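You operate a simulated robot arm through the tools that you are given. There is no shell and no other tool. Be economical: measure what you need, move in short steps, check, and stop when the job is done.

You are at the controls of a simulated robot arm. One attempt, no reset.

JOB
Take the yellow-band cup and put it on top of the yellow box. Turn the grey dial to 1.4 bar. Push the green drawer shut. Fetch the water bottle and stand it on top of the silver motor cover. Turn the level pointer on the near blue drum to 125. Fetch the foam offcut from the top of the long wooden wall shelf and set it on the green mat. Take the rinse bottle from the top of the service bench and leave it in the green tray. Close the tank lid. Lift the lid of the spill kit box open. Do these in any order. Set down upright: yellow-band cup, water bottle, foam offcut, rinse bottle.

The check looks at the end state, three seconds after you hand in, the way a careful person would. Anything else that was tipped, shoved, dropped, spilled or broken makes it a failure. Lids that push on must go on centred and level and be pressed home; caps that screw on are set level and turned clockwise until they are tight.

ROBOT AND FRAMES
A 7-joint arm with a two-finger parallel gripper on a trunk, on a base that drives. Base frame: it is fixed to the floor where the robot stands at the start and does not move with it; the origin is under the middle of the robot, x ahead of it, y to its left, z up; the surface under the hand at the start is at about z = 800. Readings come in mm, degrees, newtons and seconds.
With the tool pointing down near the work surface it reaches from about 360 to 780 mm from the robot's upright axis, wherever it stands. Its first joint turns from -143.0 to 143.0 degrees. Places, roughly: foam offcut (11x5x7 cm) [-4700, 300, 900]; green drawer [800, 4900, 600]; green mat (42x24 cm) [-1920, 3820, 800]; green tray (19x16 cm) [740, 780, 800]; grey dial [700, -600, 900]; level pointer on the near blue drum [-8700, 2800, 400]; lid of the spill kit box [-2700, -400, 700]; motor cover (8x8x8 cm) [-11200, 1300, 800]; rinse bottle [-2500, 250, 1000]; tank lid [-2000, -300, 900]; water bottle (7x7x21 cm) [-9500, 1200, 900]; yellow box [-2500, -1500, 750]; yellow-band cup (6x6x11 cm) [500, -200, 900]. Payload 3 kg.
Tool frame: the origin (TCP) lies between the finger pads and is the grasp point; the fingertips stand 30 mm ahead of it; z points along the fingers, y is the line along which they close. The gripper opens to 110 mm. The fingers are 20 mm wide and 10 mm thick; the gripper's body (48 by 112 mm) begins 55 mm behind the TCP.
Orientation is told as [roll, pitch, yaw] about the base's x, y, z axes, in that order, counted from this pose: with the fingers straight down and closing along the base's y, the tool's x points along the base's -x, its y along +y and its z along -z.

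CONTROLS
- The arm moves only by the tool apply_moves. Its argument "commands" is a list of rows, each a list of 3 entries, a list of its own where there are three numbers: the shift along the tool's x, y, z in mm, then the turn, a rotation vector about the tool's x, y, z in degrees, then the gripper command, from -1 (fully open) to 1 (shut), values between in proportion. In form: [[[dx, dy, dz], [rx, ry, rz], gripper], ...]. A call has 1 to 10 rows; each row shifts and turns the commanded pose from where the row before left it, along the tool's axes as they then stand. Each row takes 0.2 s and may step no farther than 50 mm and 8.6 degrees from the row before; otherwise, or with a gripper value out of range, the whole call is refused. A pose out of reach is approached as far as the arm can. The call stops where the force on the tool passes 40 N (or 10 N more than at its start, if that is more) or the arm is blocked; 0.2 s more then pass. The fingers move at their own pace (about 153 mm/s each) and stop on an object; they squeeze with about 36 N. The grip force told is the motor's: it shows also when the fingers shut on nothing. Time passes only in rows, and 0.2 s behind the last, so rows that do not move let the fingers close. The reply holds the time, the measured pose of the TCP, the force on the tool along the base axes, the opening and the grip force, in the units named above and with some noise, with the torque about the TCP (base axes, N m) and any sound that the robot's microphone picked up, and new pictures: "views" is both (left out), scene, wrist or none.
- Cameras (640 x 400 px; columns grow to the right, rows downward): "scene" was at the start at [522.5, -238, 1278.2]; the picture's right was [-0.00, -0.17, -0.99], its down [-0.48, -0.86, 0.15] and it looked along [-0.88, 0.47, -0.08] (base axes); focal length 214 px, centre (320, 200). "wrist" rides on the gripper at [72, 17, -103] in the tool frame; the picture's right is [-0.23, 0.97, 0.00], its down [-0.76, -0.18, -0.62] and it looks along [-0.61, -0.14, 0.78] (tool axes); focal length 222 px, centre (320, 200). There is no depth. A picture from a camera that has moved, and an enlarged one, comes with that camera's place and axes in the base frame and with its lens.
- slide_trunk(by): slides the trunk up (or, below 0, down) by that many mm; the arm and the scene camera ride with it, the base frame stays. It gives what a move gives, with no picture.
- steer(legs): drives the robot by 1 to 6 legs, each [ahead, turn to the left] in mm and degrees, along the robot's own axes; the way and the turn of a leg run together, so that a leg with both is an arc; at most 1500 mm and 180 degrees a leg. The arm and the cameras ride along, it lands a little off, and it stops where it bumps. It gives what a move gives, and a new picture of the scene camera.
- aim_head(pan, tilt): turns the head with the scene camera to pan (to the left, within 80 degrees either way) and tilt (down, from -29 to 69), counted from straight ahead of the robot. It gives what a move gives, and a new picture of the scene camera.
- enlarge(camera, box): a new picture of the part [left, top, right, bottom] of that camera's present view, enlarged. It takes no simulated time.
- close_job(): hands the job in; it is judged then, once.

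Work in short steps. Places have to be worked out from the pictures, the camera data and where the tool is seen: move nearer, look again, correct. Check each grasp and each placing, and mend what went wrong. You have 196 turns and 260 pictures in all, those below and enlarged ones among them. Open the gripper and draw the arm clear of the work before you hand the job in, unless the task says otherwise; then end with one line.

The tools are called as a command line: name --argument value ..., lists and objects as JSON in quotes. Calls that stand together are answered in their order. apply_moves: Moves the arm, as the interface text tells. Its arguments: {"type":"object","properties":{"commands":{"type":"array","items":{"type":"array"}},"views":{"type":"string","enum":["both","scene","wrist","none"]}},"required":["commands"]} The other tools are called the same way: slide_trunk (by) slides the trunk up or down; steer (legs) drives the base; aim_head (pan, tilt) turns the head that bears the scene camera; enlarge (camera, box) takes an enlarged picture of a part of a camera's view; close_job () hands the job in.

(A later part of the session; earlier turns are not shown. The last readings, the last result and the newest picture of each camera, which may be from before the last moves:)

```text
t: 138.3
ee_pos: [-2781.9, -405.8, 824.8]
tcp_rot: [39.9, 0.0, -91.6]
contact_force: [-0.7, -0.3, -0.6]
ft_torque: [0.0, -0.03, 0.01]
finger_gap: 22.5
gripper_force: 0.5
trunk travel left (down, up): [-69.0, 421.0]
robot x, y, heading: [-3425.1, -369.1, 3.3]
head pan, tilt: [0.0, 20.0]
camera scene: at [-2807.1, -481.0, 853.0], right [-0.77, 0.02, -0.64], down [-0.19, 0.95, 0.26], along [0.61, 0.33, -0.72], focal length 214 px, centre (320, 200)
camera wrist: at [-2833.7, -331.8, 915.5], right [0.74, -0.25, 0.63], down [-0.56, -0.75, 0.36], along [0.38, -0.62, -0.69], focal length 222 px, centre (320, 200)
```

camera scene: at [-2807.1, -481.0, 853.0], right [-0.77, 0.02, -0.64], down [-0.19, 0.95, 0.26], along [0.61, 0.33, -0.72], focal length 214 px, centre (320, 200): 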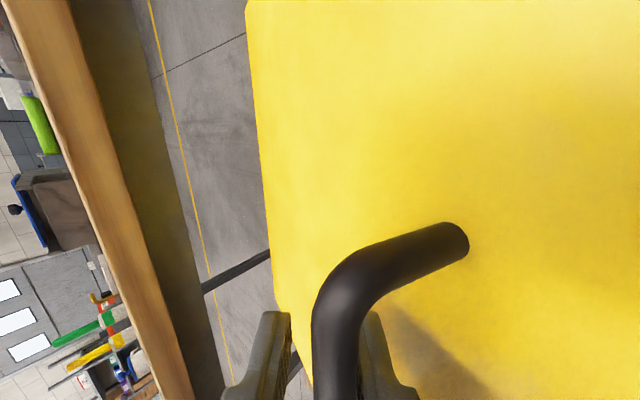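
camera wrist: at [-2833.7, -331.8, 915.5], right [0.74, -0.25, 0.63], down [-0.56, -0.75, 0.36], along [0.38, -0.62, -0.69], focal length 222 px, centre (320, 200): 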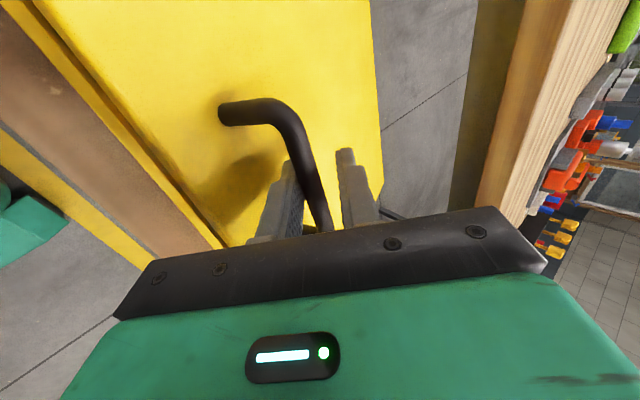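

The lid is rising with the hand, with little force. Continue 30° more.

apply_moves --commands '[[[0, 23, -5], [5, 0, 0], 0.6], [[0, 23, -5], [5, 0, 0], 0.6], [[0, 23, -5], [5, 0, 0], 0.6], [[0, 23, -5], [5, 0, 0], 0.6], [[0, 23, -5], [5, 0, 0], 0.6], [[0, 23, -5], [5, 0, 0], 0.6], [[0, 0, 0], [0, 0, 0], 0.6]]' --views "both"

```text
t: 139.7
ee_pos: [-2697.2, -411.8, 885.7]
tcp_rot: [6.7, 0.1, -92.0]
contact_force: [2.6, -1.3, 5.7]
ft_torque: [-0.42, -1.33, 0.5]
finger_gap: 20.3
gripper_force: 0.1
trunk travel left (down, up): [-69.0, 421.0]
robot x, y, heading: [-3422.5, -369.3, 3.7]
head pan, tilt: [0.0, 20.0]
stopped in row 6: the force on the tool passed its limit at 60 N (the readings are from after the stop); the commanded pose is now the measured one
camera scene: at [-2704.8, -487.3, 922.5], right [-0.99, 0.04, -0.12], down [-0.01, 0.94, 0.34], along [0.12, 0.34, -0.93], focal length 214 px, centre (320, 200)
camera wrist: at [-2691.3, -339.2, 991.2], right [0.96, -0.26, 0.11], down [-0.28, -0.75, 0.6], along [-0.07, -0.6, -0.79], focal length 222 px, centre (320, 200)
```

scene: 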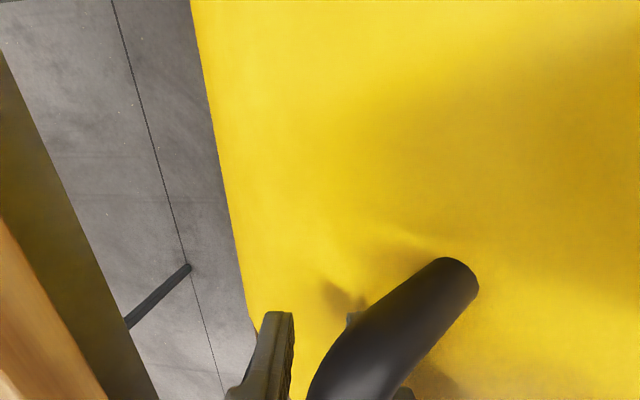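
wrist: 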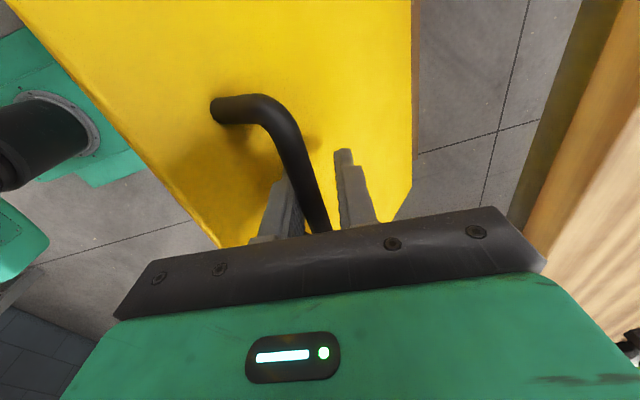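

The lid is at about 45°; the fingertips were touching its top. I'll back off 5 mm and, with the tool vertical, go up and forward.

apply_moves --commands '[[[0, 0, -5], [0, 0, 0], 0.6], [[0, 16, -9], [0, 0, 0], 0.6], [[0, 16, -9], [0, 0, 0], 0.6], [[0, 16, -8], [0, 0, 0], 0.6], [[0, 0, 0], [0, 0, 0], 0.6]]' --views "both"

```text
t: 140.8
ee_pos: [-2677.1, -411.7, 907.1]
tcp_rot: [6.6, -0.1, -92.1]
contact_force: [-0.3, -0.6, 0.8]
ft_torque: [-0.05, 0.0, -0.02]
finger_gap: 22.0
gripper_force: 0.1
out of reach, approached as far as the arm can: row 3, 4
trunk travel left (down, up): [-69.0, 421.0]
robot x, y, heading: [-3422.4, -367.8, 3.3]
head pan, tilt: [0.0, 20.0]
camera scene: at [-2683.7, -487.9, 944.2], right [-0.99, 0.04, -0.12], down [0.0, 0.94, 0.34], along [0.12, 0.34, -0.93], focal length 214 px, centre (320, 200)
camera wrist: at [-2670.0, -339.9, 1012.9], right [0.96, -0.26, 0.11], down [-0.28, -0.75, 0.6], along [-0.07, -0.6, -0.79], focal length 222 px, centre (320, 200)
```

scene: 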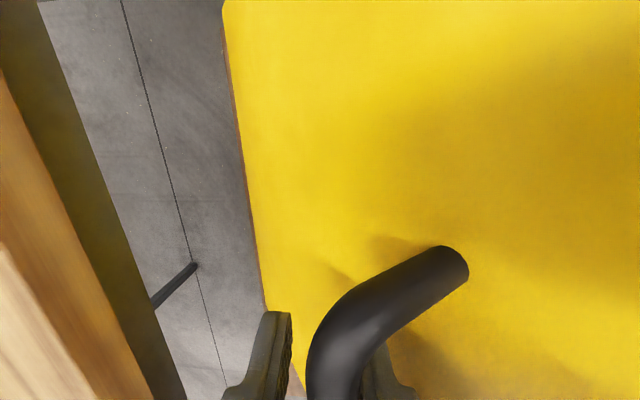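
wrist: 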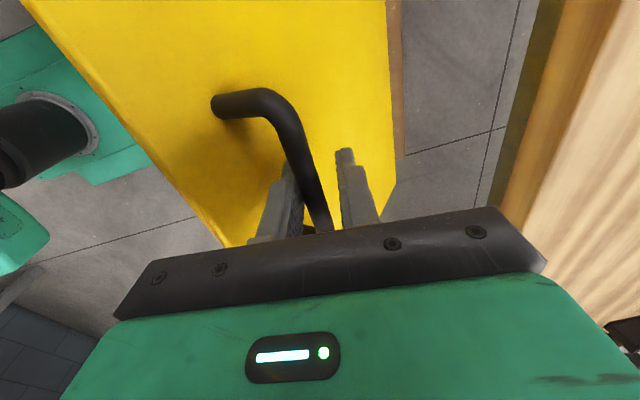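

At the reach limit. Raise the trunk 12 mm and drive forward 50 mm to carry the lid on.

slide_trunk --by 12

steer --legs '[[50, 0]]'

```text
t: 141.4
ee_pos: [-2677.3, -411.8, 920.4]
tcp_rot: [6.7, -0.1, -92.2]
contact_force: [-0.1, 0.5, 0.3]
ft_torque: [0.01, -0.02, 0.02]
finger_gap: 21.9
gripper_force: 0.0
trunk travel left (down, up): [-81.0, 409.0]
robot x, y, heading: [-3429.7, -369.5, 3.6]
head pan, tilt: [0.0, 20.0]
```

```text
t: 142.4
ee_pos: [-2626.4, -410.3, 919.8]
tcp_rot: [6.7, -0.1, -92.2]
contact_force: [-0.7, -0.1, -0.1]
ft_torque: [0.01, 0.03, -0.01]
finger_gap: 21.8
gripper_force: 0.1
trunk travel left (down, up): [-81.0, 409.0]
robot x, y, heading: [-3377.3, -368.5, 3.3]
head pan, tilt: [0.0, 20.0]
camera scene: at [-2633.7, -485.3, 956.3], right [-0.99, 0.04, -0.12], down [0.0, 0.94, 0.34], along [0.12, 0.34, -0.93], focal length 214 px, centre (320, 200)
```

scene: 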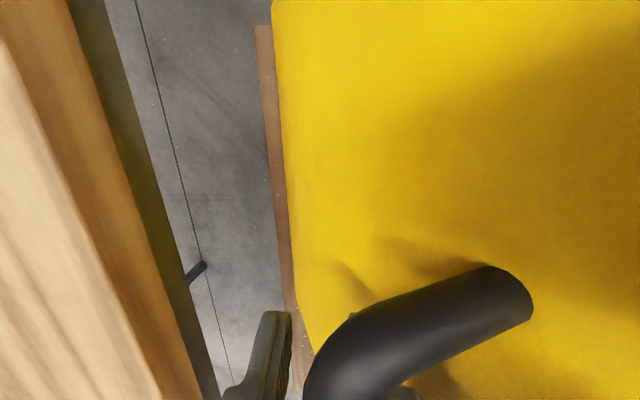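

Lid continues to rise. Drive 60 mm more.

steer --legs '[[60, 0]]'

apply_moves --commands '[[[0, 0, 0], [0, 0, 0], 0.6]]' --views "wrist"

```text
t: 143.3
ee_pos: [-2566.2, -407.1, 922.0]
tcp_rot: [6.8, 0.0, -92.3]
contact_force: [-5.2, -3.3, 17.2]
ft_torque: [0.57, 0.91, 0.19]
finger_gap: 25.1
gripper_force: 2.6
trunk travel left (down, up): [-81.0, 409.0]
robot x, y, heading: [-3315.6, -365.8, 3.0]
head pan, tilt: [0.0, 20.0]
camera scene: at [-2574.2, -482.7, 958.3], right [-0.99, 0.04, -0.12], down [0.0, 0.94, 0.34], along [0.12, 0.34, -0.93], focal length 214 px, centre (320, 200)
```

scene: 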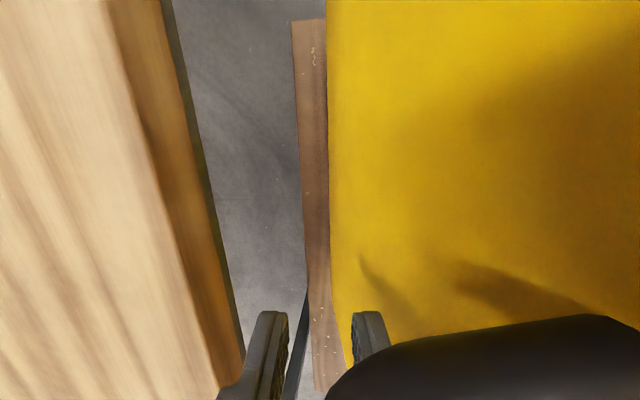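

```text
t: 143.7
ee_pos: [-2566.4, -408.3, 921.6]
tcp_rot: [6.8, 0.0, -92.4]
contact_force: [-2.9, -0.3, 9.8]
ft_torque: [0.25, 0.63, 0.03]
finger_gap: 24.3
gripper_force: 2.3
trunk travel left (down, up): [-81.0, 409.0]
robot x, y, heading: [-3314.1, -363.3, 3.3]
head pan, tilt: [0.0, 20.0]
camera wrist: at [-2560.0, -334.8, 1027.2], right [0.96, -0.27, 0.12], down [-0.28, -0.75, 0.6], along [-0.07, -0.6, -0.79], focal length 222 px, centre (320, 200)
```

wrist: 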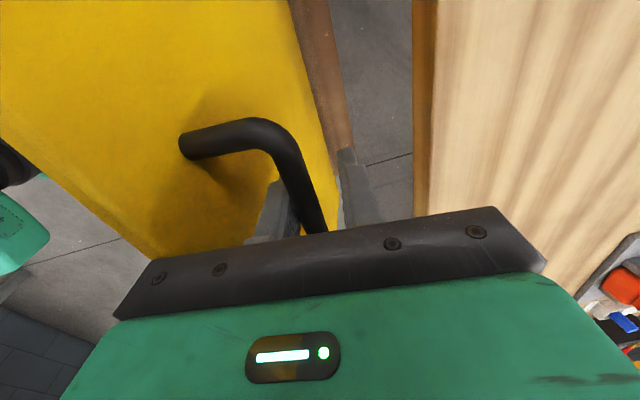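

Lid is about 70° up. Slight upward load, so raise 10 mm and drive 50 mm further.

slide_trunk --by 10

steer --legs '[[50, 0]]'

```text
t: 144.3
ee_pos: [-2565.7, -406.9, 931.6]
tcp_rot: [6.7, 0.1, -92.3]
contact_force: [-0.8, -0.1, -0.4]
ft_torque: [0.02, 0.01, -0.01]
finger_gap: 22.0
gripper_force: 0.1
trunk travel left (down, up): [-91.0, 399.0]
robot x, y, heading: [-3315.5, -362.6, 3.4]
head pan, tilt: [0.0, 20.0]
```

```text
t: 145.2
ee_pos: [-2514.8, -404.4, 931.0]
tcp_rot: [6.7, 0.0, -92.3]
contact_force: [0.4, 0.1, 1.0]
ft_torque: [0.01, -0.05, 0.01]
finger_gap: 21.9
gripper_force: 0.1
trunk travel left (down, up): [-91.0, 399.0]
robot x, y, heading: [-3265.1, -357.7, 3.2]
head pan, tilt: [0.0, 20.0]
camera scene: at [-2522.4, -480.0, 968.0], right [-0.99, 0.04, -0.12], down [0.0, 0.94, 0.34], along [0.12, 0.34, -0.93], focal length 214 px, centre (320, 200)
```

scene: 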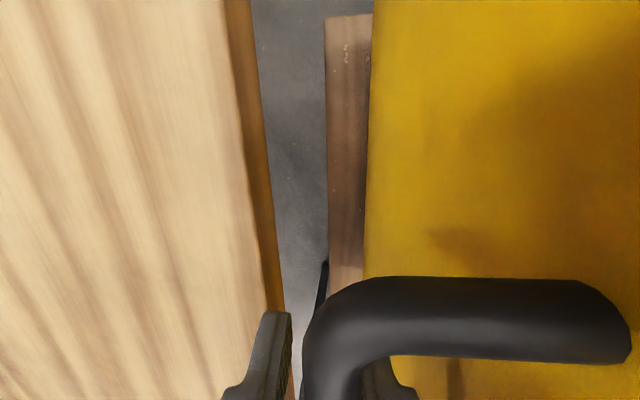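

Lid is near 83°. To gain reach I'll tilt the tool forward 20° about the TCP, then push 60 mm further.

apply_moves --commands '[[[0, 0, 0], [-5, 0, 0], 0.6], [[0, 0, 0], [-5, 0, 0], 0.6], [[0, 0, 0], [-5, 0, 0], 0.6], [[0, 0, 0], [-5, 0, 0], 0.6], [[0, 18, 8], [0, 0, 0], 0.6], [[0, 18, 8], [0, 0, 0], 0.6], [[0, 18, 8], [0, 0, 0], 0.6], [[0, 0, 0], [0, 0, 0], 0.6]]' --views "both"

```text
t: 146.0
ee_pos: [-2515.4, -403.9, 941.3]
tcp_rot: [21.2, 0.1, -92.3]
contact_force: [-5.0, 0.1, 25.6]
ft_torque: [-0.37, 2.58, 1.02]
finger_gap: 33.8
gripper_force: 11.2
trunk travel left (down, up): [-91.0, 399.0]
robot x, y, heading: [-3262.4, -360.9, 3.1]
head pan, tilt: [0.0, 20.0]
stopped in row 3: the force on the tool passed its limit at 48 N (the readings are from after the stop); the commanded pose is now the measured one
camera scene: at [-2531.3, -479.3, 976.4], right [-0.93, 0.04, -0.37], down [-0.09, 0.94, 0.32], along [0.36, 0.33, -0.87], focal length 214 px, centre (320, 200)
camera wrist: at [-2535.8, -330.6, 1044.9], right [0.9, -0.26, 0.35], down [-0.42, -0.75, 0.52], along [0.13, -0.61, -0.78], focal length 222 px, centre (320, 200)
```

scene: 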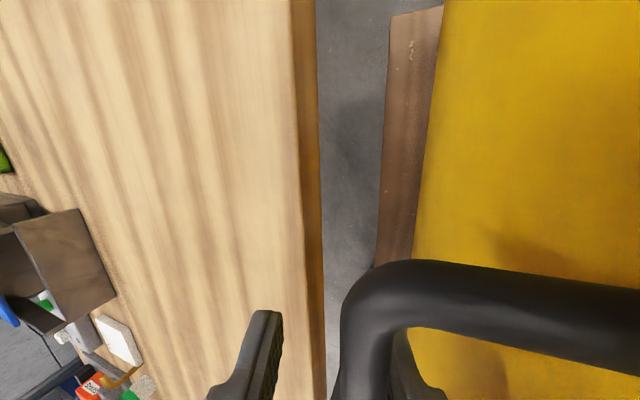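
wrist: 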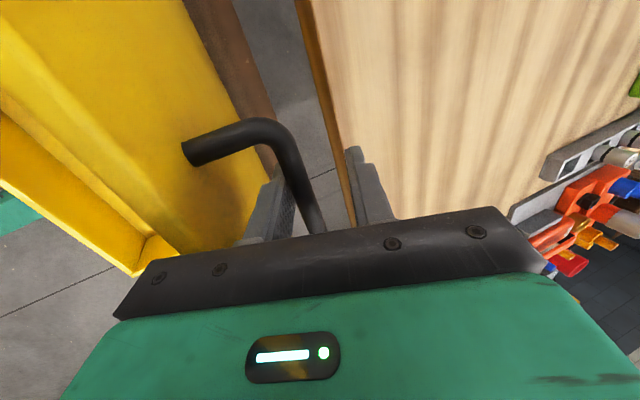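

The palm is bearing on the lid's edge. I'll raise 15 mm, then push forward.

apply_moves --commands '[[[0, 3, -7], [0, 0, 0], 0.5], [[0, 3, -7], [0, 0, 0], 0.5], [[0, 18, 7], [0, 0, 0], 0.5], [[0, 18, 7], [0, 0, 0], 0.5], [[0, 18, 7], [0, 0, 0], 0.5], [[0, 0, 0], [0, 0, 0], 0.5]]' --views "both"

```text
t: 147.0
ee_pos: [-2487.9, -403.6, 950.9]
tcp_rot: [20.0, 0.1, -92.2]
contact_force: [-37.1, 2.3, -1.5]
ft_torque: [0.02, 0.98, 0.49]
finger_gap: 45.3
gripper_force: 17.4
trunk travel left (down, up): [-91.0, 399.0]
robot x, y, heading: [-3264.6, -358.1, 3.3]
head pan, tilt: [0.0, 20.0]
stopped in row 4: the force on the tool passed its limit at 49 N (the readings are from after the stop); the commanded pose is now the measured one
camera scene: at [-2503.5, -479.5, 985.5], right [-0.94, 0.04, -0.34], down [-0.08, 0.94, 0.32], along [0.33, 0.33, -0.88], focal length 214 px, centre (320, 200)
camera wrist: at [-2505.4, -331.0, 1054.7], right [0.91, -0.26, 0.33], down [-0.41, -0.75, 0.52], along [0.11, -0.61, -0.78], focal length 222 px, centre (320, 200)
```

scene: 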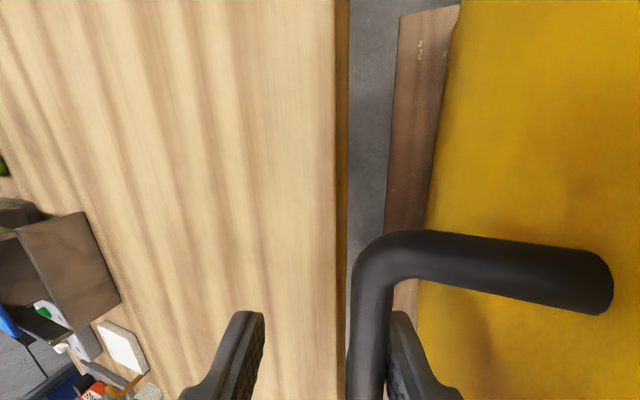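
wrist: 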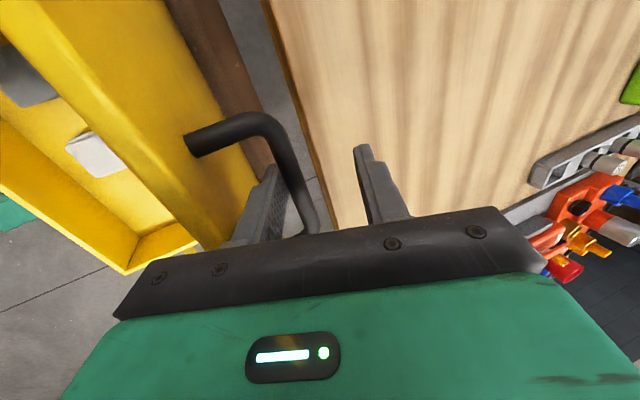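

The lid pushes back firmly now – it seems to have reached its stop at about 90°+. I'll ease back 15 mm with the fingers open and see if the lid stays.

apply_moves --commands '[[[0, -8, -3], [0, 0, 0], 0.3], [[0, -7, -3], [0, 0, 0], 0.3], [[0, 0, 0], [0, 0, 0], 0.3], [[0, 0, 0], [0, 0, 0], 0.3]]' --views "both"

```text
t: 148.0
ee_pos: [-2501.0, -404.5, 950.7]
tcp_rot: [20.2, 0.1, -92.2]
contact_force: [-0.8, -0.4, 4.0]
ft_torque: [-0.4, 0.31, 0.32]
finger_gap: 40.0
gripper_force: 1.8
trunk travel left (down, up): [-91.0, 399.0]
robot x, y, heading: [-3264.0, -359.7, 3.1]
head pan, tilt: [0.0, 20.0]
camera scene: at [-2516.6, -479.5, 985.8], right [-0.94, 0.04, -0.35], down [-0.08, 0.94, 0.32], along [0.34, 0.33, -0.88], focal length 214 px, centre (320, 200)
camera wrist: at [-2519.2, -331.0, 1054.9], right [0.9, -0.26, 0.34], down [-0.41, -0.75, 0.52], along [0.11, -0.61, -0.78], focal length 222 px, centre (320, 200)
```

scene: 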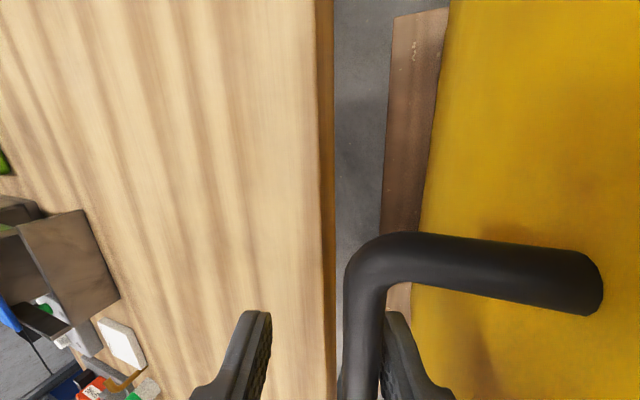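
wrist: 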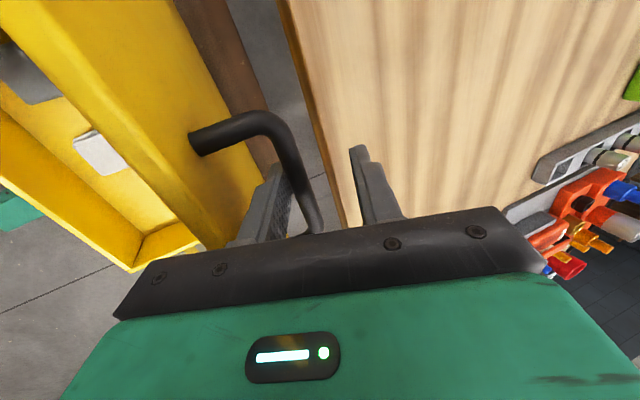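

I'll withdraw the hand straight up out of the handle and watch whether the lid stays.

apply_moves --commands '[[[0, 9, -19], [0, 0, 0], 0.2], [[0, 9, -19], [0, 0, 0], 0.2], [[0, 9, -19], [0, 0, 0], 0.2], [[0, 8, -22], [0, 0, 0], 0.2], [[0, 8, -22], [0, 0, 0], 0.2]]' --views "both"

```text
t: 149.2
ee_pos: [-2507.3, -406.6, 1031.2]
tcp_rot: [20.2, 0.1, -92.3]
contact_force: [0.1, 0.3, 0.3]
ft_torque: [0.03, 0.0, -0.02]
finger_gap: 44.0
gripper_force: 0.1
out of reach, approached as far as the arm can: row 4, 5
trunk travel left (down, up): [-91.0, 399.0]
robot x, y, heading: [-3265.7, -361.1, 3.2]
head pan, tilt: [0.0, 20.0]
camera scene: at [-2522.1, -482.1, 1065.6], right [-0.94, 0.04, -0.35], down [-0.08, 0.94, 0.32], along [0.34, 0.33, -0.88], focal length 214 px, centre (320, 200)
camera wrist: at [-2524.3, -333.6, 1134.7], right [0.9, -0.26, 0.34], down [-0.41, -0.75, 0.52], along [0.11, -0.61, -0.78], focal length 222 px, centre (320, 200)
```

scene: 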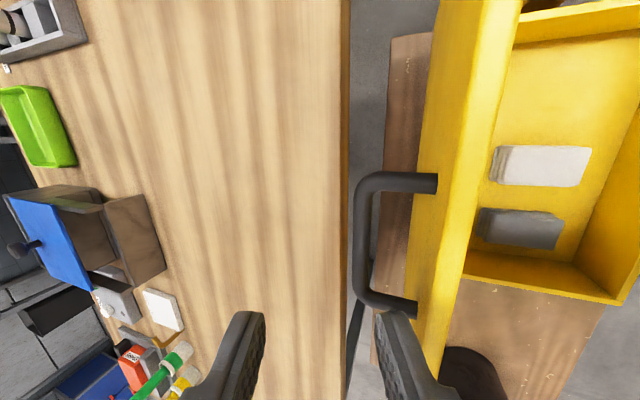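
wrist: 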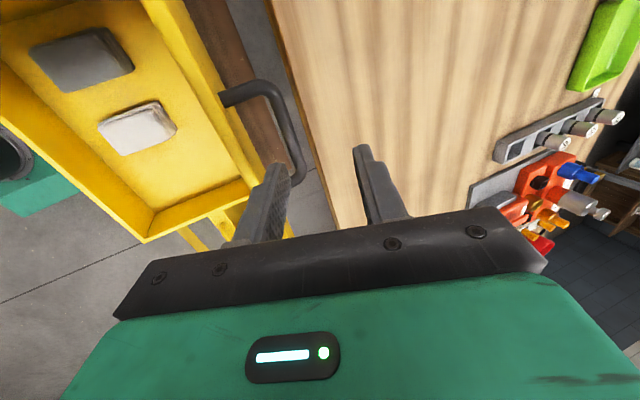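

The lid stays open. On the bench I see a tank with an open blue lid; zooming on it.

enlarge --camera "scene" --box '[0, 160, 220, 340]'

```text
2.22 times, centred on (110, 250) of scene
camera zoom: at [-2522.1, -482.1, 1065.6], right [-0.94, 0.04, -0.35], down [-0.08, 0.94, 0.32], along [0.34, 0.33, -0.88], focal length 477 px, centre (787, 89)
```

zoom: 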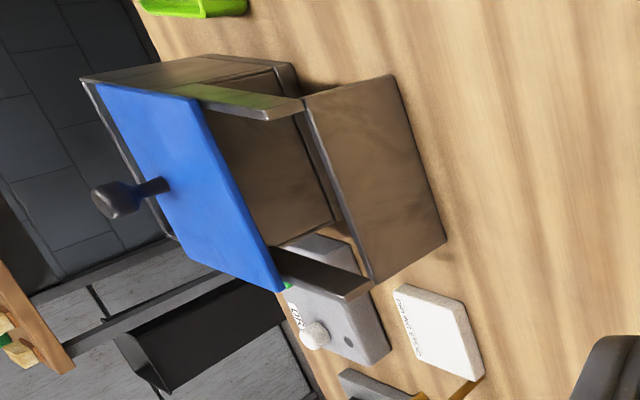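

Next I'll raise the trunk, back away and turn left to view the area of the rinse bottle (-2500,250).

slide_trunk --by 150

steer --legs '[[-350, 0], [0, 40]]'

aim_head --pan 60 --tilt 0

```text
t: 151.0
ee_pos: [-2505.7, -407.1, 1180.3]
tcp_rot: [20.2, 0.1, -92.3]
contact_force: [0.8, -0.4, 0.4]
ft_torque: [0.0, -0.03, 0.01]
finger_gap: 43.8
gripper_force: 0.0
trunk travel left (down, up): [-241.0, 249.0]
robot x, y, heading: [-3267.4, -361.6, 3.3]
head pan, tilt: [0.0, 20.0]
```

```text
t: 155.1
ee_pos: [-3002.2, 69.4, 1179.3]
tcp_rot: [20.2, 0.1, -52.4]
contact_force: [-0.2, -1.0, -0.7]
ft_torque: [-0.05, 0.04, 0.03]
finger_gap: 44.0
gripper_force: 0.1
trunk travel left (down, up): [-241.0, 249.0]
robot x, y, heading: [-3589.3, -406.0, 42.7]
head pan, tilt: [0.0, 20.0]
camera scene: at [-2964.5, 1.8, 1215.2], right [-0.74, -0.57, -0.35], down [-0.67, 0.67, 0.32], along [0.05, 0.47, -0.88], focal length 214 px, centre (320, 200)
```

scene: 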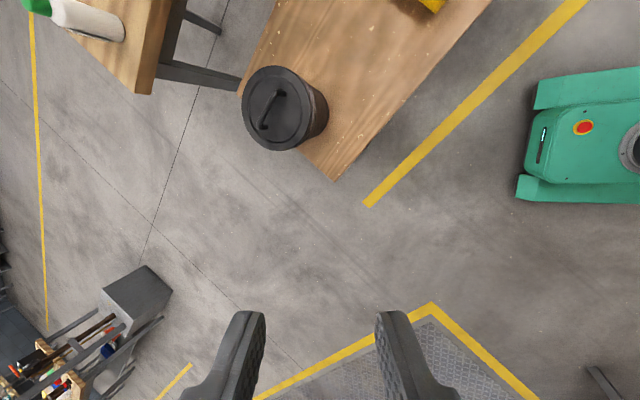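

```text
t: 156.4
ee_pos: [-3003.2, 69.5, 1180.2]
tcp_rot: [20.2, 0.1, -52.4]
contact_force: [-0.4, -0.6, 0.2]
ft_torque: [0.01, -0.01, -0.01]
finger_gap: 44.3
gripper_force: 0.0
trunk travel left (down, up): [-241.0, 249.0]
robot x, y, heading: [-3588.5, -405.7, 43.2]
head pan, tilt: [60.0, 0.0]
camera scene: at [-2899.9, 10.7, 1287.5], right [-0.14, -0.1, -0.99], down [-0.61, 0.79, 0.0], along [0.78, 0.6, -0.17], focal length 214 px, centre (320, 200)
```

scene: 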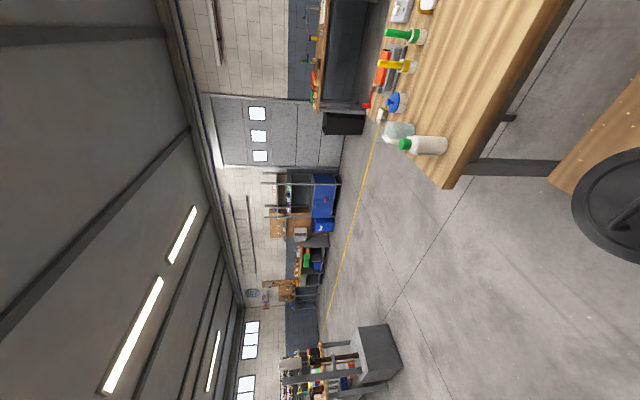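

The white bottle with the green cap at about (-2426,200) is the rinse bottle. Zoom for its shape.

enlarge --camera "scene" --box '[360, 80, 480, 200]'

```text
3.33 times, centred on (420, 140) of scene
camera zoom: at [-2899.9, 10.7, 1287.5], right [-0.14, -0.1, -0.99], down [-0.61, 0.79, 0.0], along [0.78, 0.6, -0.17], focal length 715 px, centre (-13, 400)
```

zoom: 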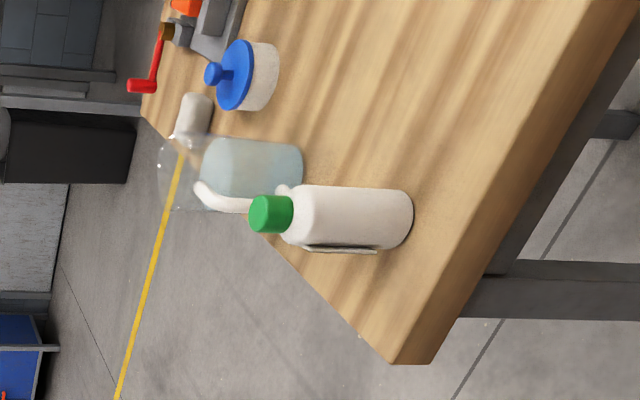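

To reach it I need to come from the north end (a low table blocks the west). First I'll handle the tank lid from the east side; driving around the north end, keeping wide.

steer --legs '[[0, 27], [1400, 0], [0, -69], [1400, 0]]'

```text
t: 174.3
ee_pos: [-976.6, 834.2, 1180.4]
tcp_rot: [20.3, 0.1, -95.7]
contact_force: [0.0, -0.5, 0.6]
ft_torque: [0.01, 0.06, 0.02]
finger_gap: 44.0
gripper_force: 0.0
trunk travel left (down, up): [-241.0, 249.0]
robot x, y, heading: [-1726.4, 893.4, -0.5]
head pan, tilt: [60.0, 0.0]
camera scene: at [-944.2, 721.9, 1287.5], right [-0.17, 0.02, -0.99], down [0.1, 1.0, 0.0], along [0.98, -0.1, -0.17], focal length 214 px, centre (320, 200)
```

scene: 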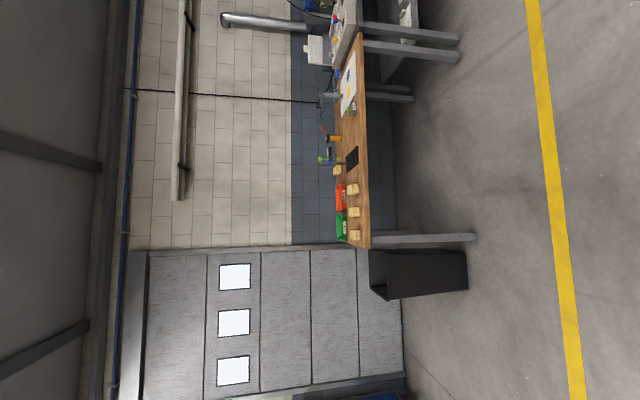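

I'll level the tool and draw the arm in before driving along the bench's east side.

apply_moves --commands '[[[0, -40, 0], [5, 0, 0], 0], [[0, -40, 0], [5, 0, 0], 0], [[0, -40, 0], [5, 0, 0], 0], [[0, -40, 0], [5.2, 0, 0], 0], [[0, -45, 0], [0, 0, 0], 0], [[0, -45, 0], [0, 0, 0], 0]]' --views "none"

steer --legs '[[330, 0], [0, -90], [1140, 0], [0, -60]]'

```text
t: 175.7
ee_pos: [-1224.7, 859.9, 1146.0]
tcp_rot: [-0.2, 0.2, -95.8]
contact_force: [1.7, 0.4, 0.0]
ft_torque: [0.03, 0.07, 0.03]
finger_gap: 55.0
gripper_force: 0.1
trunk travel left (down, up): [-241.0, 249.0]
robot x, y, heading: [-1732.3, 894.6, -0.6]
head pan, tilt: [60.0, 0.0]
```

```text
t: 190.1
ee_pos: [-1937.2, -440.9, 1147.6]
tcp_rot: [0.0, 0.1, 109.7]
contact_force: [-0.8, -0.5, 0.0]
ft_torque: [0.0, 0.02, -0.03]
finger_gap: 55.0
gripper_force: 0.1
trunk travel left (down, up): [-241.0, 249.0]
robot x, y, heading: [-1439.5, -301.5, -155.0]
head pan, tilt: [60.0, 0.0]
camera scene: at [-2047.8, -361.1, 1231.9], right [0.47, 0.17, -0.87], down [0.34, -0.94, 0.0], along [-0.82, -0.29, -0.5], focal length 214 px, centre (320, 200)
```

scene: 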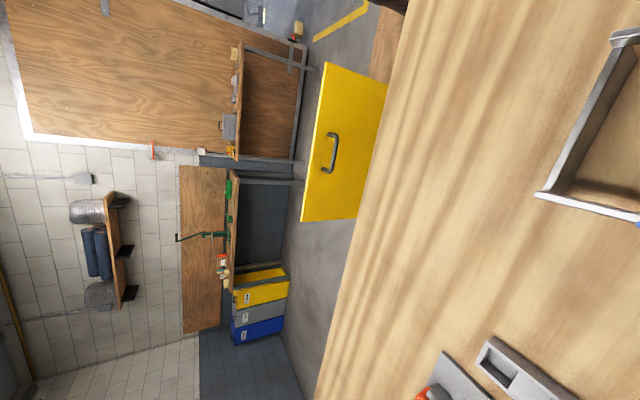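

The spill-kit lid is seen standing open. Now look down at the tank.

aim_head --pan 5 --tilt -5

```text
t: 191.4
ee_pos: [-1937.8, -440.8, 1146.6]
tcp_rot: [0.0, 0.1, 109.6]
contact_force: [-0.6, 0.1, 0.2]
ft_torque: [0.02, -0.01, 0.02]
finger_gap: 55.1
gripper_force: 0.1
trunk travel left (down, up): [-241.0, 249.0]
robot x, y, heading: [-1440.7, -302.5, -155.1]
head pan, tilt: [5.0, -5.0]
camera scene: at [-1984.1, -330.3, 1190.2], right [0.94, 0.33, -0.09], down [0.33, -0.94, -0.08], along [-0.11, 0.05, -0.99], focal length 214 px, centre (320, 200)
```

scene: 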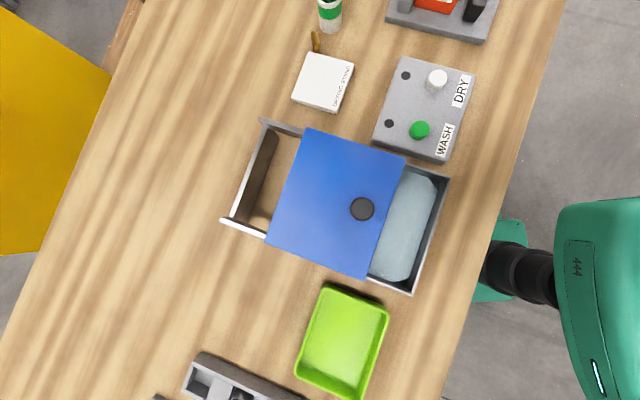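

The tank has a sliding blue lid; it has to slide about 60 mm toward +x (east). I'll move above its knob at about (-1963,-310).

apply_moves --commands '[[[-44, -6.8, 0], [0, 0, 0], 0], [[-44, -6.8, 0], [0, 0, 0], 0], [[-44, -6.8, 0], [0, 0, 0], 0], [[0, 0, 30], [0, 0, 0], 0], [[0, 0, 30], [0, 0, 0], 0], [[0, 0, 0], [0, 0, 0], 0]]' --views "both"

```text
t: 192.8
ee_pos: [-1963.1, -306.9, 1089.5]
tcp_rot: [0.1, 0.0, 109.6]
contact_force: [-0.4, 0.7, 0.8]
ft_torque: [0.0, 0.01, 0.0]
finger_gap: 54.8
gripper_force: 0.2
trunk travel left (down, up): [-241.0, 249.0]
robot x, y, heading: [-1441.7, -301.7, -155.2]
head pan, tilt: [5.0, -5.0]
camera scene: at [-2009.2, -196.2, 1132.4], right [0.94, 0.33, -0.09], down [0.33, -0.94, -0.08], along [-0.11, 0.05, -0.99], focal length 214 px, centre (320, 200)
camera wrist: at [-1955.3, -380.1, 1194.0], right [-0.99, -0.11, 0.0], down [-0.09, 0.78, 0.62], along [-0.07, 0.62, -0.78], focal length 222 px, centre (320, 200)
```

scene: 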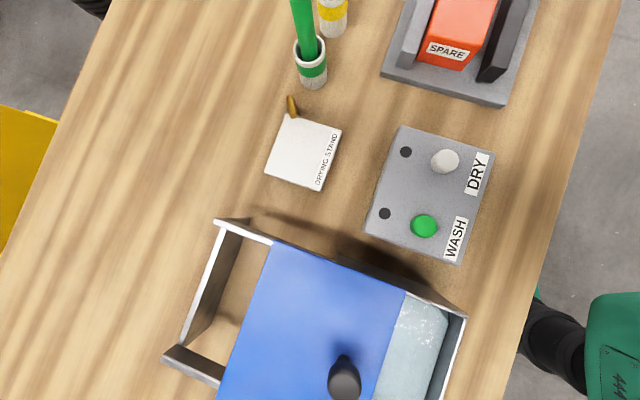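
wrist: 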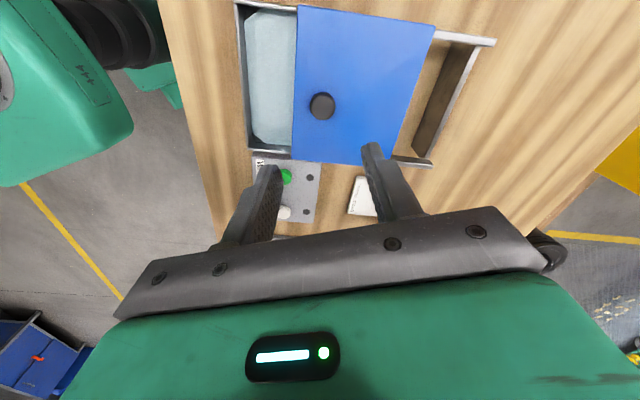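

Knob top at about (-1963,-315,956), lid at z≈927. Descend to TCP z=965 and close on the knob.

apply_moves --commands '[[[7.5, 2.7, 40], [0, 0, 0], 0], [[0, 0, 40], [0, 0, 0], 0], [[0, 0, 30], [0, 0, 0], 0], [[0, 0, 14], [0, 0, 0], 0], [[0, 0, 0], [0, 0, 0], 0]]' --views "wrist"

```text
t: 194.0
ee_pos: [-1965.0, -318.7, 962.9]
tcp_rot: [0.1, 0.1, 109.6]
contact_force: [0.1, -0.2, 0.1]
ft_torque: [-0.01, 0.03, 0.02]
finger_gap: 55.2
gripper_force: 0.1
trunk travel left (down, up): [-241.0, 249.0]
robot x, y, heading: [-1447.2, -303.2, -155.1]
head pan, tilt: [5.0, -5.0]
camera wrist: at [-1956.0, -392.1, 1067.8], right [-0.99, -0.11, 0.0], down [-0.09, 0.78, 0.62], along [-0.07, 0.62, -0.78], focal length 222 px, centre (320, 200)
```

wrist: 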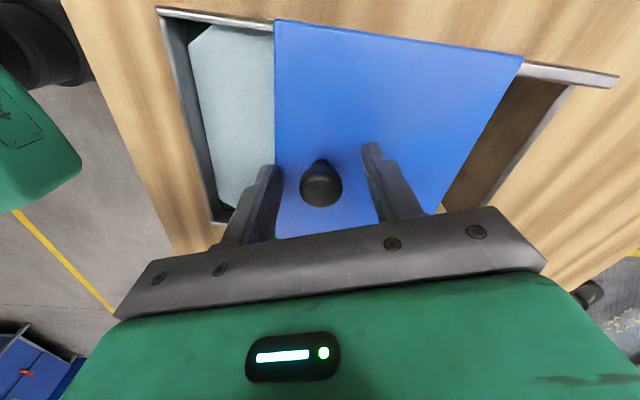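

Knob is between the fingers; close and pull 30 mm toward +x.

apply_moves --commands '[[[0, 0, 0], [0, 0, 0], 1], [[0, 0, 0], [0, 0, 0], 1], [[0, 0, 0], [0, 0, 0], 1], [[3.3, -9.4, 0], [0, 0, 0], 1], [[3.3, -9.4, 0], [0, 0, 0], 1], [[3.3, -9.4, 0], [0, 0, 0], 1], [[0, 0, 0], [0, 0, 0], 1]]' --views "wrist"

```text
t: 195.6
ee_pos: [-1932.6, -318.4, 962.7]
tcp_rot: [-0.1, 0.1, 109.6]
contact_force: [0.7, -3.5, -9.5]
ft_torque: [-0.36, -0.27, 0.11]
finger_gap: 24.9
gripper_force: 45.2
trunk travel left (down, up): [-241.0, 249.0]
robot x, y, heading: [-1439.9, -300.5, -155.1]
head pan, tilt: [5.0, -5.0]
camera wrist: at [-1925.7, -392.2, 1068.0], right [-0.99, -0.11, 0.0], down [-0.09, 0.78, 0.62], along [-0.07, 0.62, -0.78], focal length 222 px, centre (320, 200)
```

wrist: 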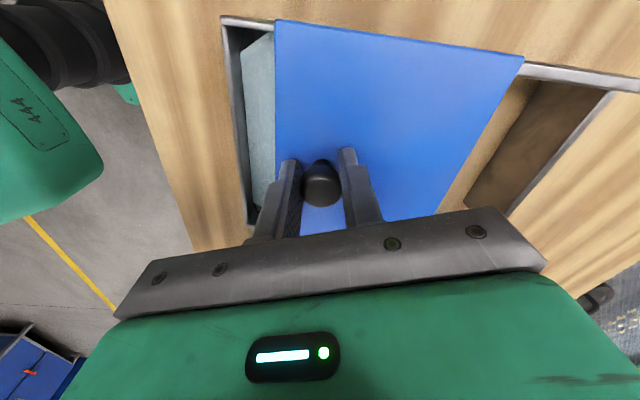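

It slides. About 30 mm remain; pull on in small steps until it stops.

apply_moves --commands '[[[2, -5.6, 0], [0, 0, 0], 1], [[2, -5.6, 0], [0, 0, 0], 1], [[2, -5.6, 0], [0, 0, 0], 1], [[2, -5.6, 0], [0, 0, 0], 1], [[2, -5.6, 0], [0, 0, 0], 1], [[2, -5.6, 0], [0, 0, 0], 1], [[0, 0, 0], [0, 0, 0], 1]]' --views "wrist"

```text
t: 197.2
ee_pos: [-1900.8, -318.6, 963.5]
tcp_rot: [0.4, -0.1, 109.5]
contact_force: [-22.4, -7.9, -29.5]
ft_torque: [-0.03, 0.2, 0.11]
finger_gap: 24.8
gripper_force: 44.7
trunk travel left (down, up): [-241.0, 249.0]
robot x, y, heading: [-1438.4, -301.9, -155.1]
head pan, tilt: [5.0, -5.0]
stopped in row 7: the force on the tool passed its limit at 41 N (the readings are from after the stop); the commanded pose is now the measured one
camera wrist: at [-1893.3, -392.2, 1068.2], right [-0.99, -0.11, 0.01], down [-0.08, 0.78, 0.62], along [-0.08, 0.62, -0.78], focal length 222 px, centre (320, 200)
```

wrist: 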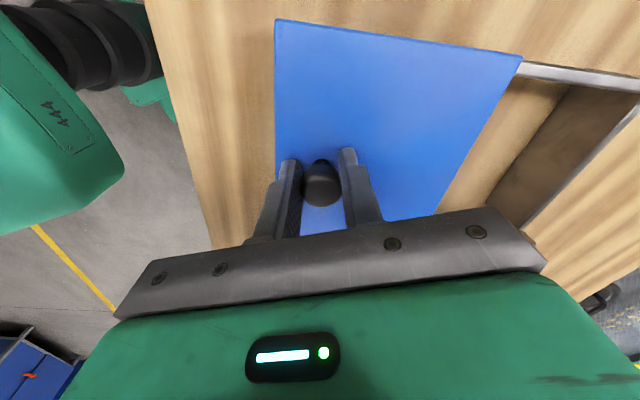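

The lid reached its stop and covers the tank. Release and rise, then check from above.

apply_moves --commands '[[[0, 0, 0], [0, 0, 0], 0], [[0, 0, 0], [0, 0, 0], 0], [[0, 0, -40], [0, 0, 0], 0], [[0, 0, -50], [0, 0, 0], 0], [[0, 0, -50], [0, 0, 0], 0], [[0, 0, -50], [0, 0, 0], 0]]' --views "both"

```text
t: 198.6
ee_pos: [-1893.5, -318.9, 1154.3]
tcp_rot: [0.5, 0.0, 109.6]
contact_force: [-0.3, 0.4, -0.8]
ft_torque: [-0.01, 0.03, -0.01]
finger_gap: 55.0
gripper_force: 0.2
trunk travel left (down, up): [-241.0, 249.0]
robot x, y, heading: [-1439.2, -300.7, -154.9]
head pan, tilt: [5.0, -5.0]
camera scene: at [-1940.3, -208.7, 1198.1], right [0.94, 0.33, -0.1], down [0.33, -0.94, -0.09], along [-0.12, 0.05, -0.99], focal length 214 px, centre (320, 200)
camera wrist: at [-1885.8, -392.6, 1259.3], right [-0.99, -0.11, 0.01], down [-0.08, 0.78, 0.62], along [-0.08, 0.62, -0.78], focal length 222 px, centre (320, 200)
```

scene: 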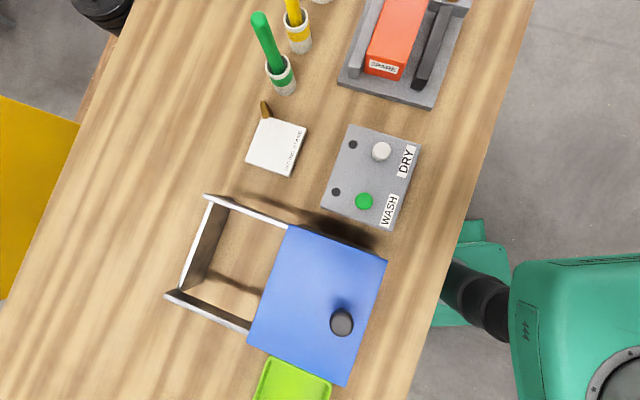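
wrist: 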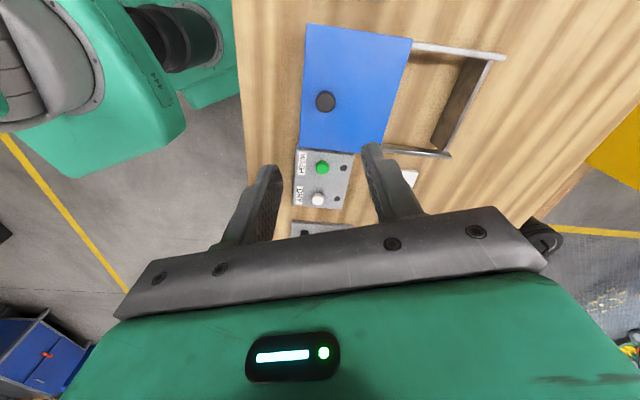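

The tank is closed. Now drive round to the north end of the bench for the rinse bottle.

steer --legs '[[-200, 0], [0, -115], [1050, 0], [0, 90], [1130, 0], [0, 80]]'

aim_head --pan 60 --tilt 0

```text
t: 222.9
ee_pos: [-2610.1, 390.6, 1154.9]
tcp_rot: [0.4, -0.1, 167.0]
contact_force: [0.2, 0.4, -0.3]
ft_torque: [0.03, -0.01, -0.01]
finger_gap: 55.1
gripper_force: 0.1
trunk travel left (down, up): [-241.0, 249.0]
robot x, y, heading: [-2421.5, 786.1, -97.7]
head pan, tilt: [5.0, -5.0]
camera scene: at [-2726.6, 412.0, 1197.4], right [0.22, 0.97, -0.1], down [0.97, -0.23, -0.09], along [-0.11, -0.07, -0.99], focal length 214 px, centre (320, 200)
```

scene: 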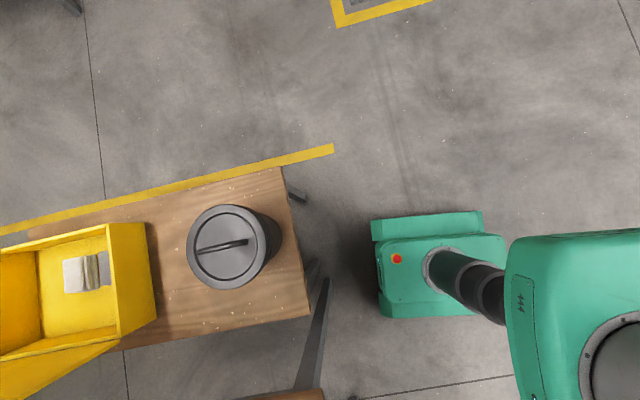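

```text
t: 224.2
ee_pos: [-2610.1, 390.5, 1154.2]
tcp_rot: [0.5, 0.0, 167.0]
contact_force: [-0.2, -0.3, 0.3]
ft_torque: [0.02, -0.02, 0.01]
finger_gap: 54.9
gripper_force: 0.1
trunk travel left (down, up): [-241.0, 249.0]
robot x, y, heading: [-2423.0, 790.1, -97.9]
head pan, tilt: [60.0, 0.0]
camera scene: at [-2734.8, 342.2, 1240.5], right [0.11, 0.48, -0.87], down [0.97, -0.23, 0.0], along [-0.2, -0.85, -0.49], focal length 214 px, centre (320, 200)
```

scene: 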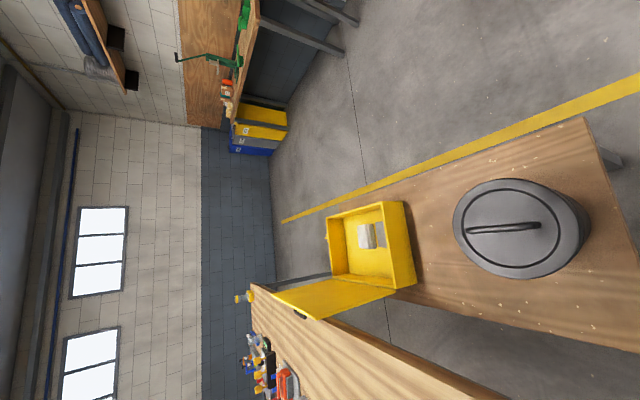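

I'll shift the hand +180 mm in x so the camera can see the bottles.

apply_moves --commands '[[[43, -15, 0], [0, 0, 0], 0], [[43, -15, 0], [0, 0, 0], 0], [[43, -15, 0], [0, 0, 0], 0], [[43, -15, 0], [0, 0, 0], 0], [[40, 0, 0], [0, 0, 0], 0]]' --views "none"

aim_head --pan 40 --tilt 0

```text
t: 225.4
ee_pos: [-2390.4, 401.3, 1152.8]
tcp_rot: [0.6, 0.0, 167.0]
contact_force: [0.1, -0.5, 0.8]
ft_torque: [0.01, -0.02, -0.01]
finger_gap: 54.8
gripper_force: 0.0
trunk travel left (down, up): [-241.0, 249.0]
robot x, y, heading: [-2419.5, 782.5, -97.8]
head pan, tilt: [60.0, 0.0]
```

```text
t: 226.2
ee_pos: [-2389.9, 400.7, 1153.4]
tcp_rot: [0.5, -0.1, 167.0]
contact_force: [0.8, -0.3, 0.5]
ft_torque: [-0.02, 0.02, 0.01]
finger_gap: 54.9
gripper_force: 0.1
trunk travel left (down, up): [-241.0, 249.0]
robot x, y, heading: [-2421.5, 790.4, -97.9]
head pan, tilt: [40.0, 0.0]
camera scene: at [-2510.1, 371.2, 1214.8], right [0.17, 0.74, -0.65], down [0.97, -0.23, 0.0], along [-0.15, -0.63, -0.76], focal length 214 px, centre (320, 200)
```

scene: 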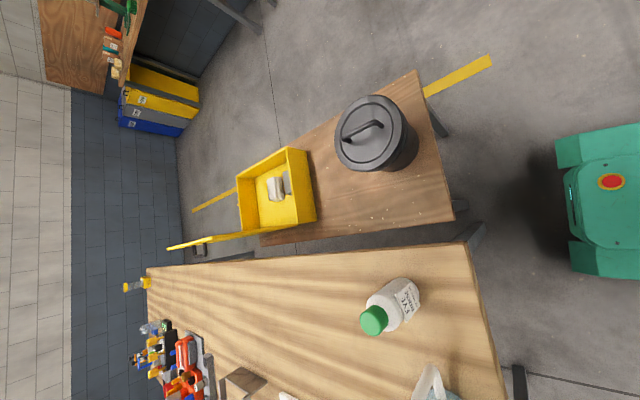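

Zoom on the bottle's label.

enlarge --camera "scene" --box '[340, 260, 480, 400]'

```text
2.86 times, centred on (410, 330) of scene
camera zoom: at [-2510.1, 371.2, 1214.8], right [0.17, 0.74, -0.65], down [0.97, -0.23, 0.0], along [-0.15, -0.63, -0.76], focal length 613 px, centre (63, -171)
```

zoom: 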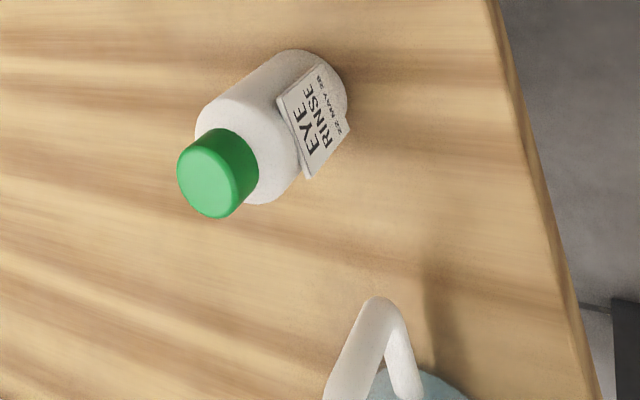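

The white one is labelled "EYE RINSE". I'll look at the other bottle to be sure it isn't the rinse bottle.

apply_moves --commands '[[[45, 0, 0], [0, 0, 0], 0], [[45, 0, 0], [0, 0, 0], 0], [[45, 0, 0], [0, 0, 0], 0]]' --views "scene"

```text
t: 227.0
ee_pos: [-2256.8, 372.2, 1157.0]
tcp_rot: [0.5, -0.1, 167.0]
contact_force: [0.8, 0.5, 0.1]
ft_torque: [-0.01, -0.03, -0.04]
finger_gap: 55.0
gripper_force: 0.0
trunk travel left (down, up): [-241.0, 249.0]
robot x, y, heading: [-2420.1, 786.2, -97.6]
head pan, tilt: [40.0, 0.0]
camera scene: at [-2376.7, 342.8, 1219.0], right [0.17, 0.74, -0.65], down [0.97, -0.23, 0.0], along [-0.15, -0.63, -0.76], focal length 214 px, centre (320, 200)
```

scene: 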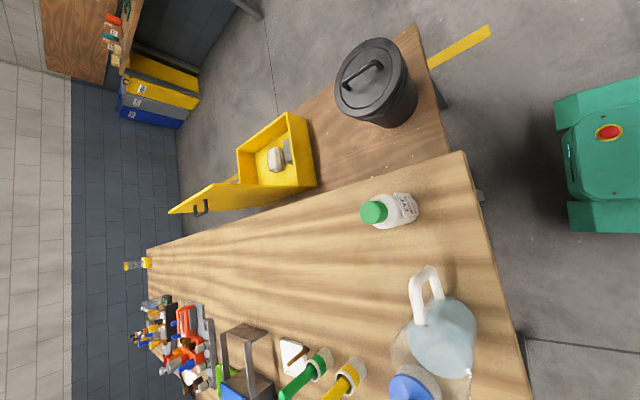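

enlarge --camera "scene" --box '[360, 240, 520, 400]'

```text
2.50 times, centred on (440, 320) of scene
camera zoom: at [-2376.7, 342.8, 1219.0], right [0.17, 0.74, -0.65], down [0.97, -0.23, 0.0], along [-0.15, -0.63, -0.76], focal length 536 px, centre (20, -100)
```

zoom: 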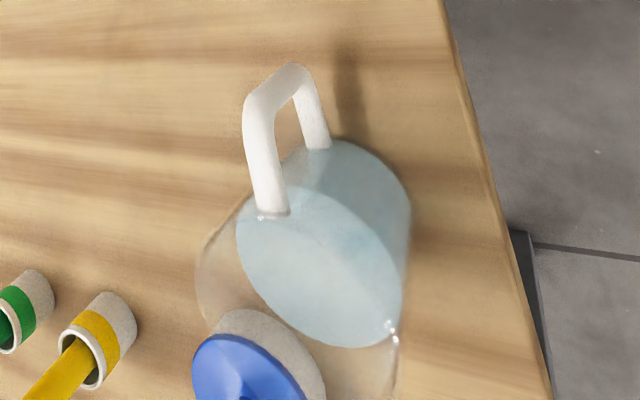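

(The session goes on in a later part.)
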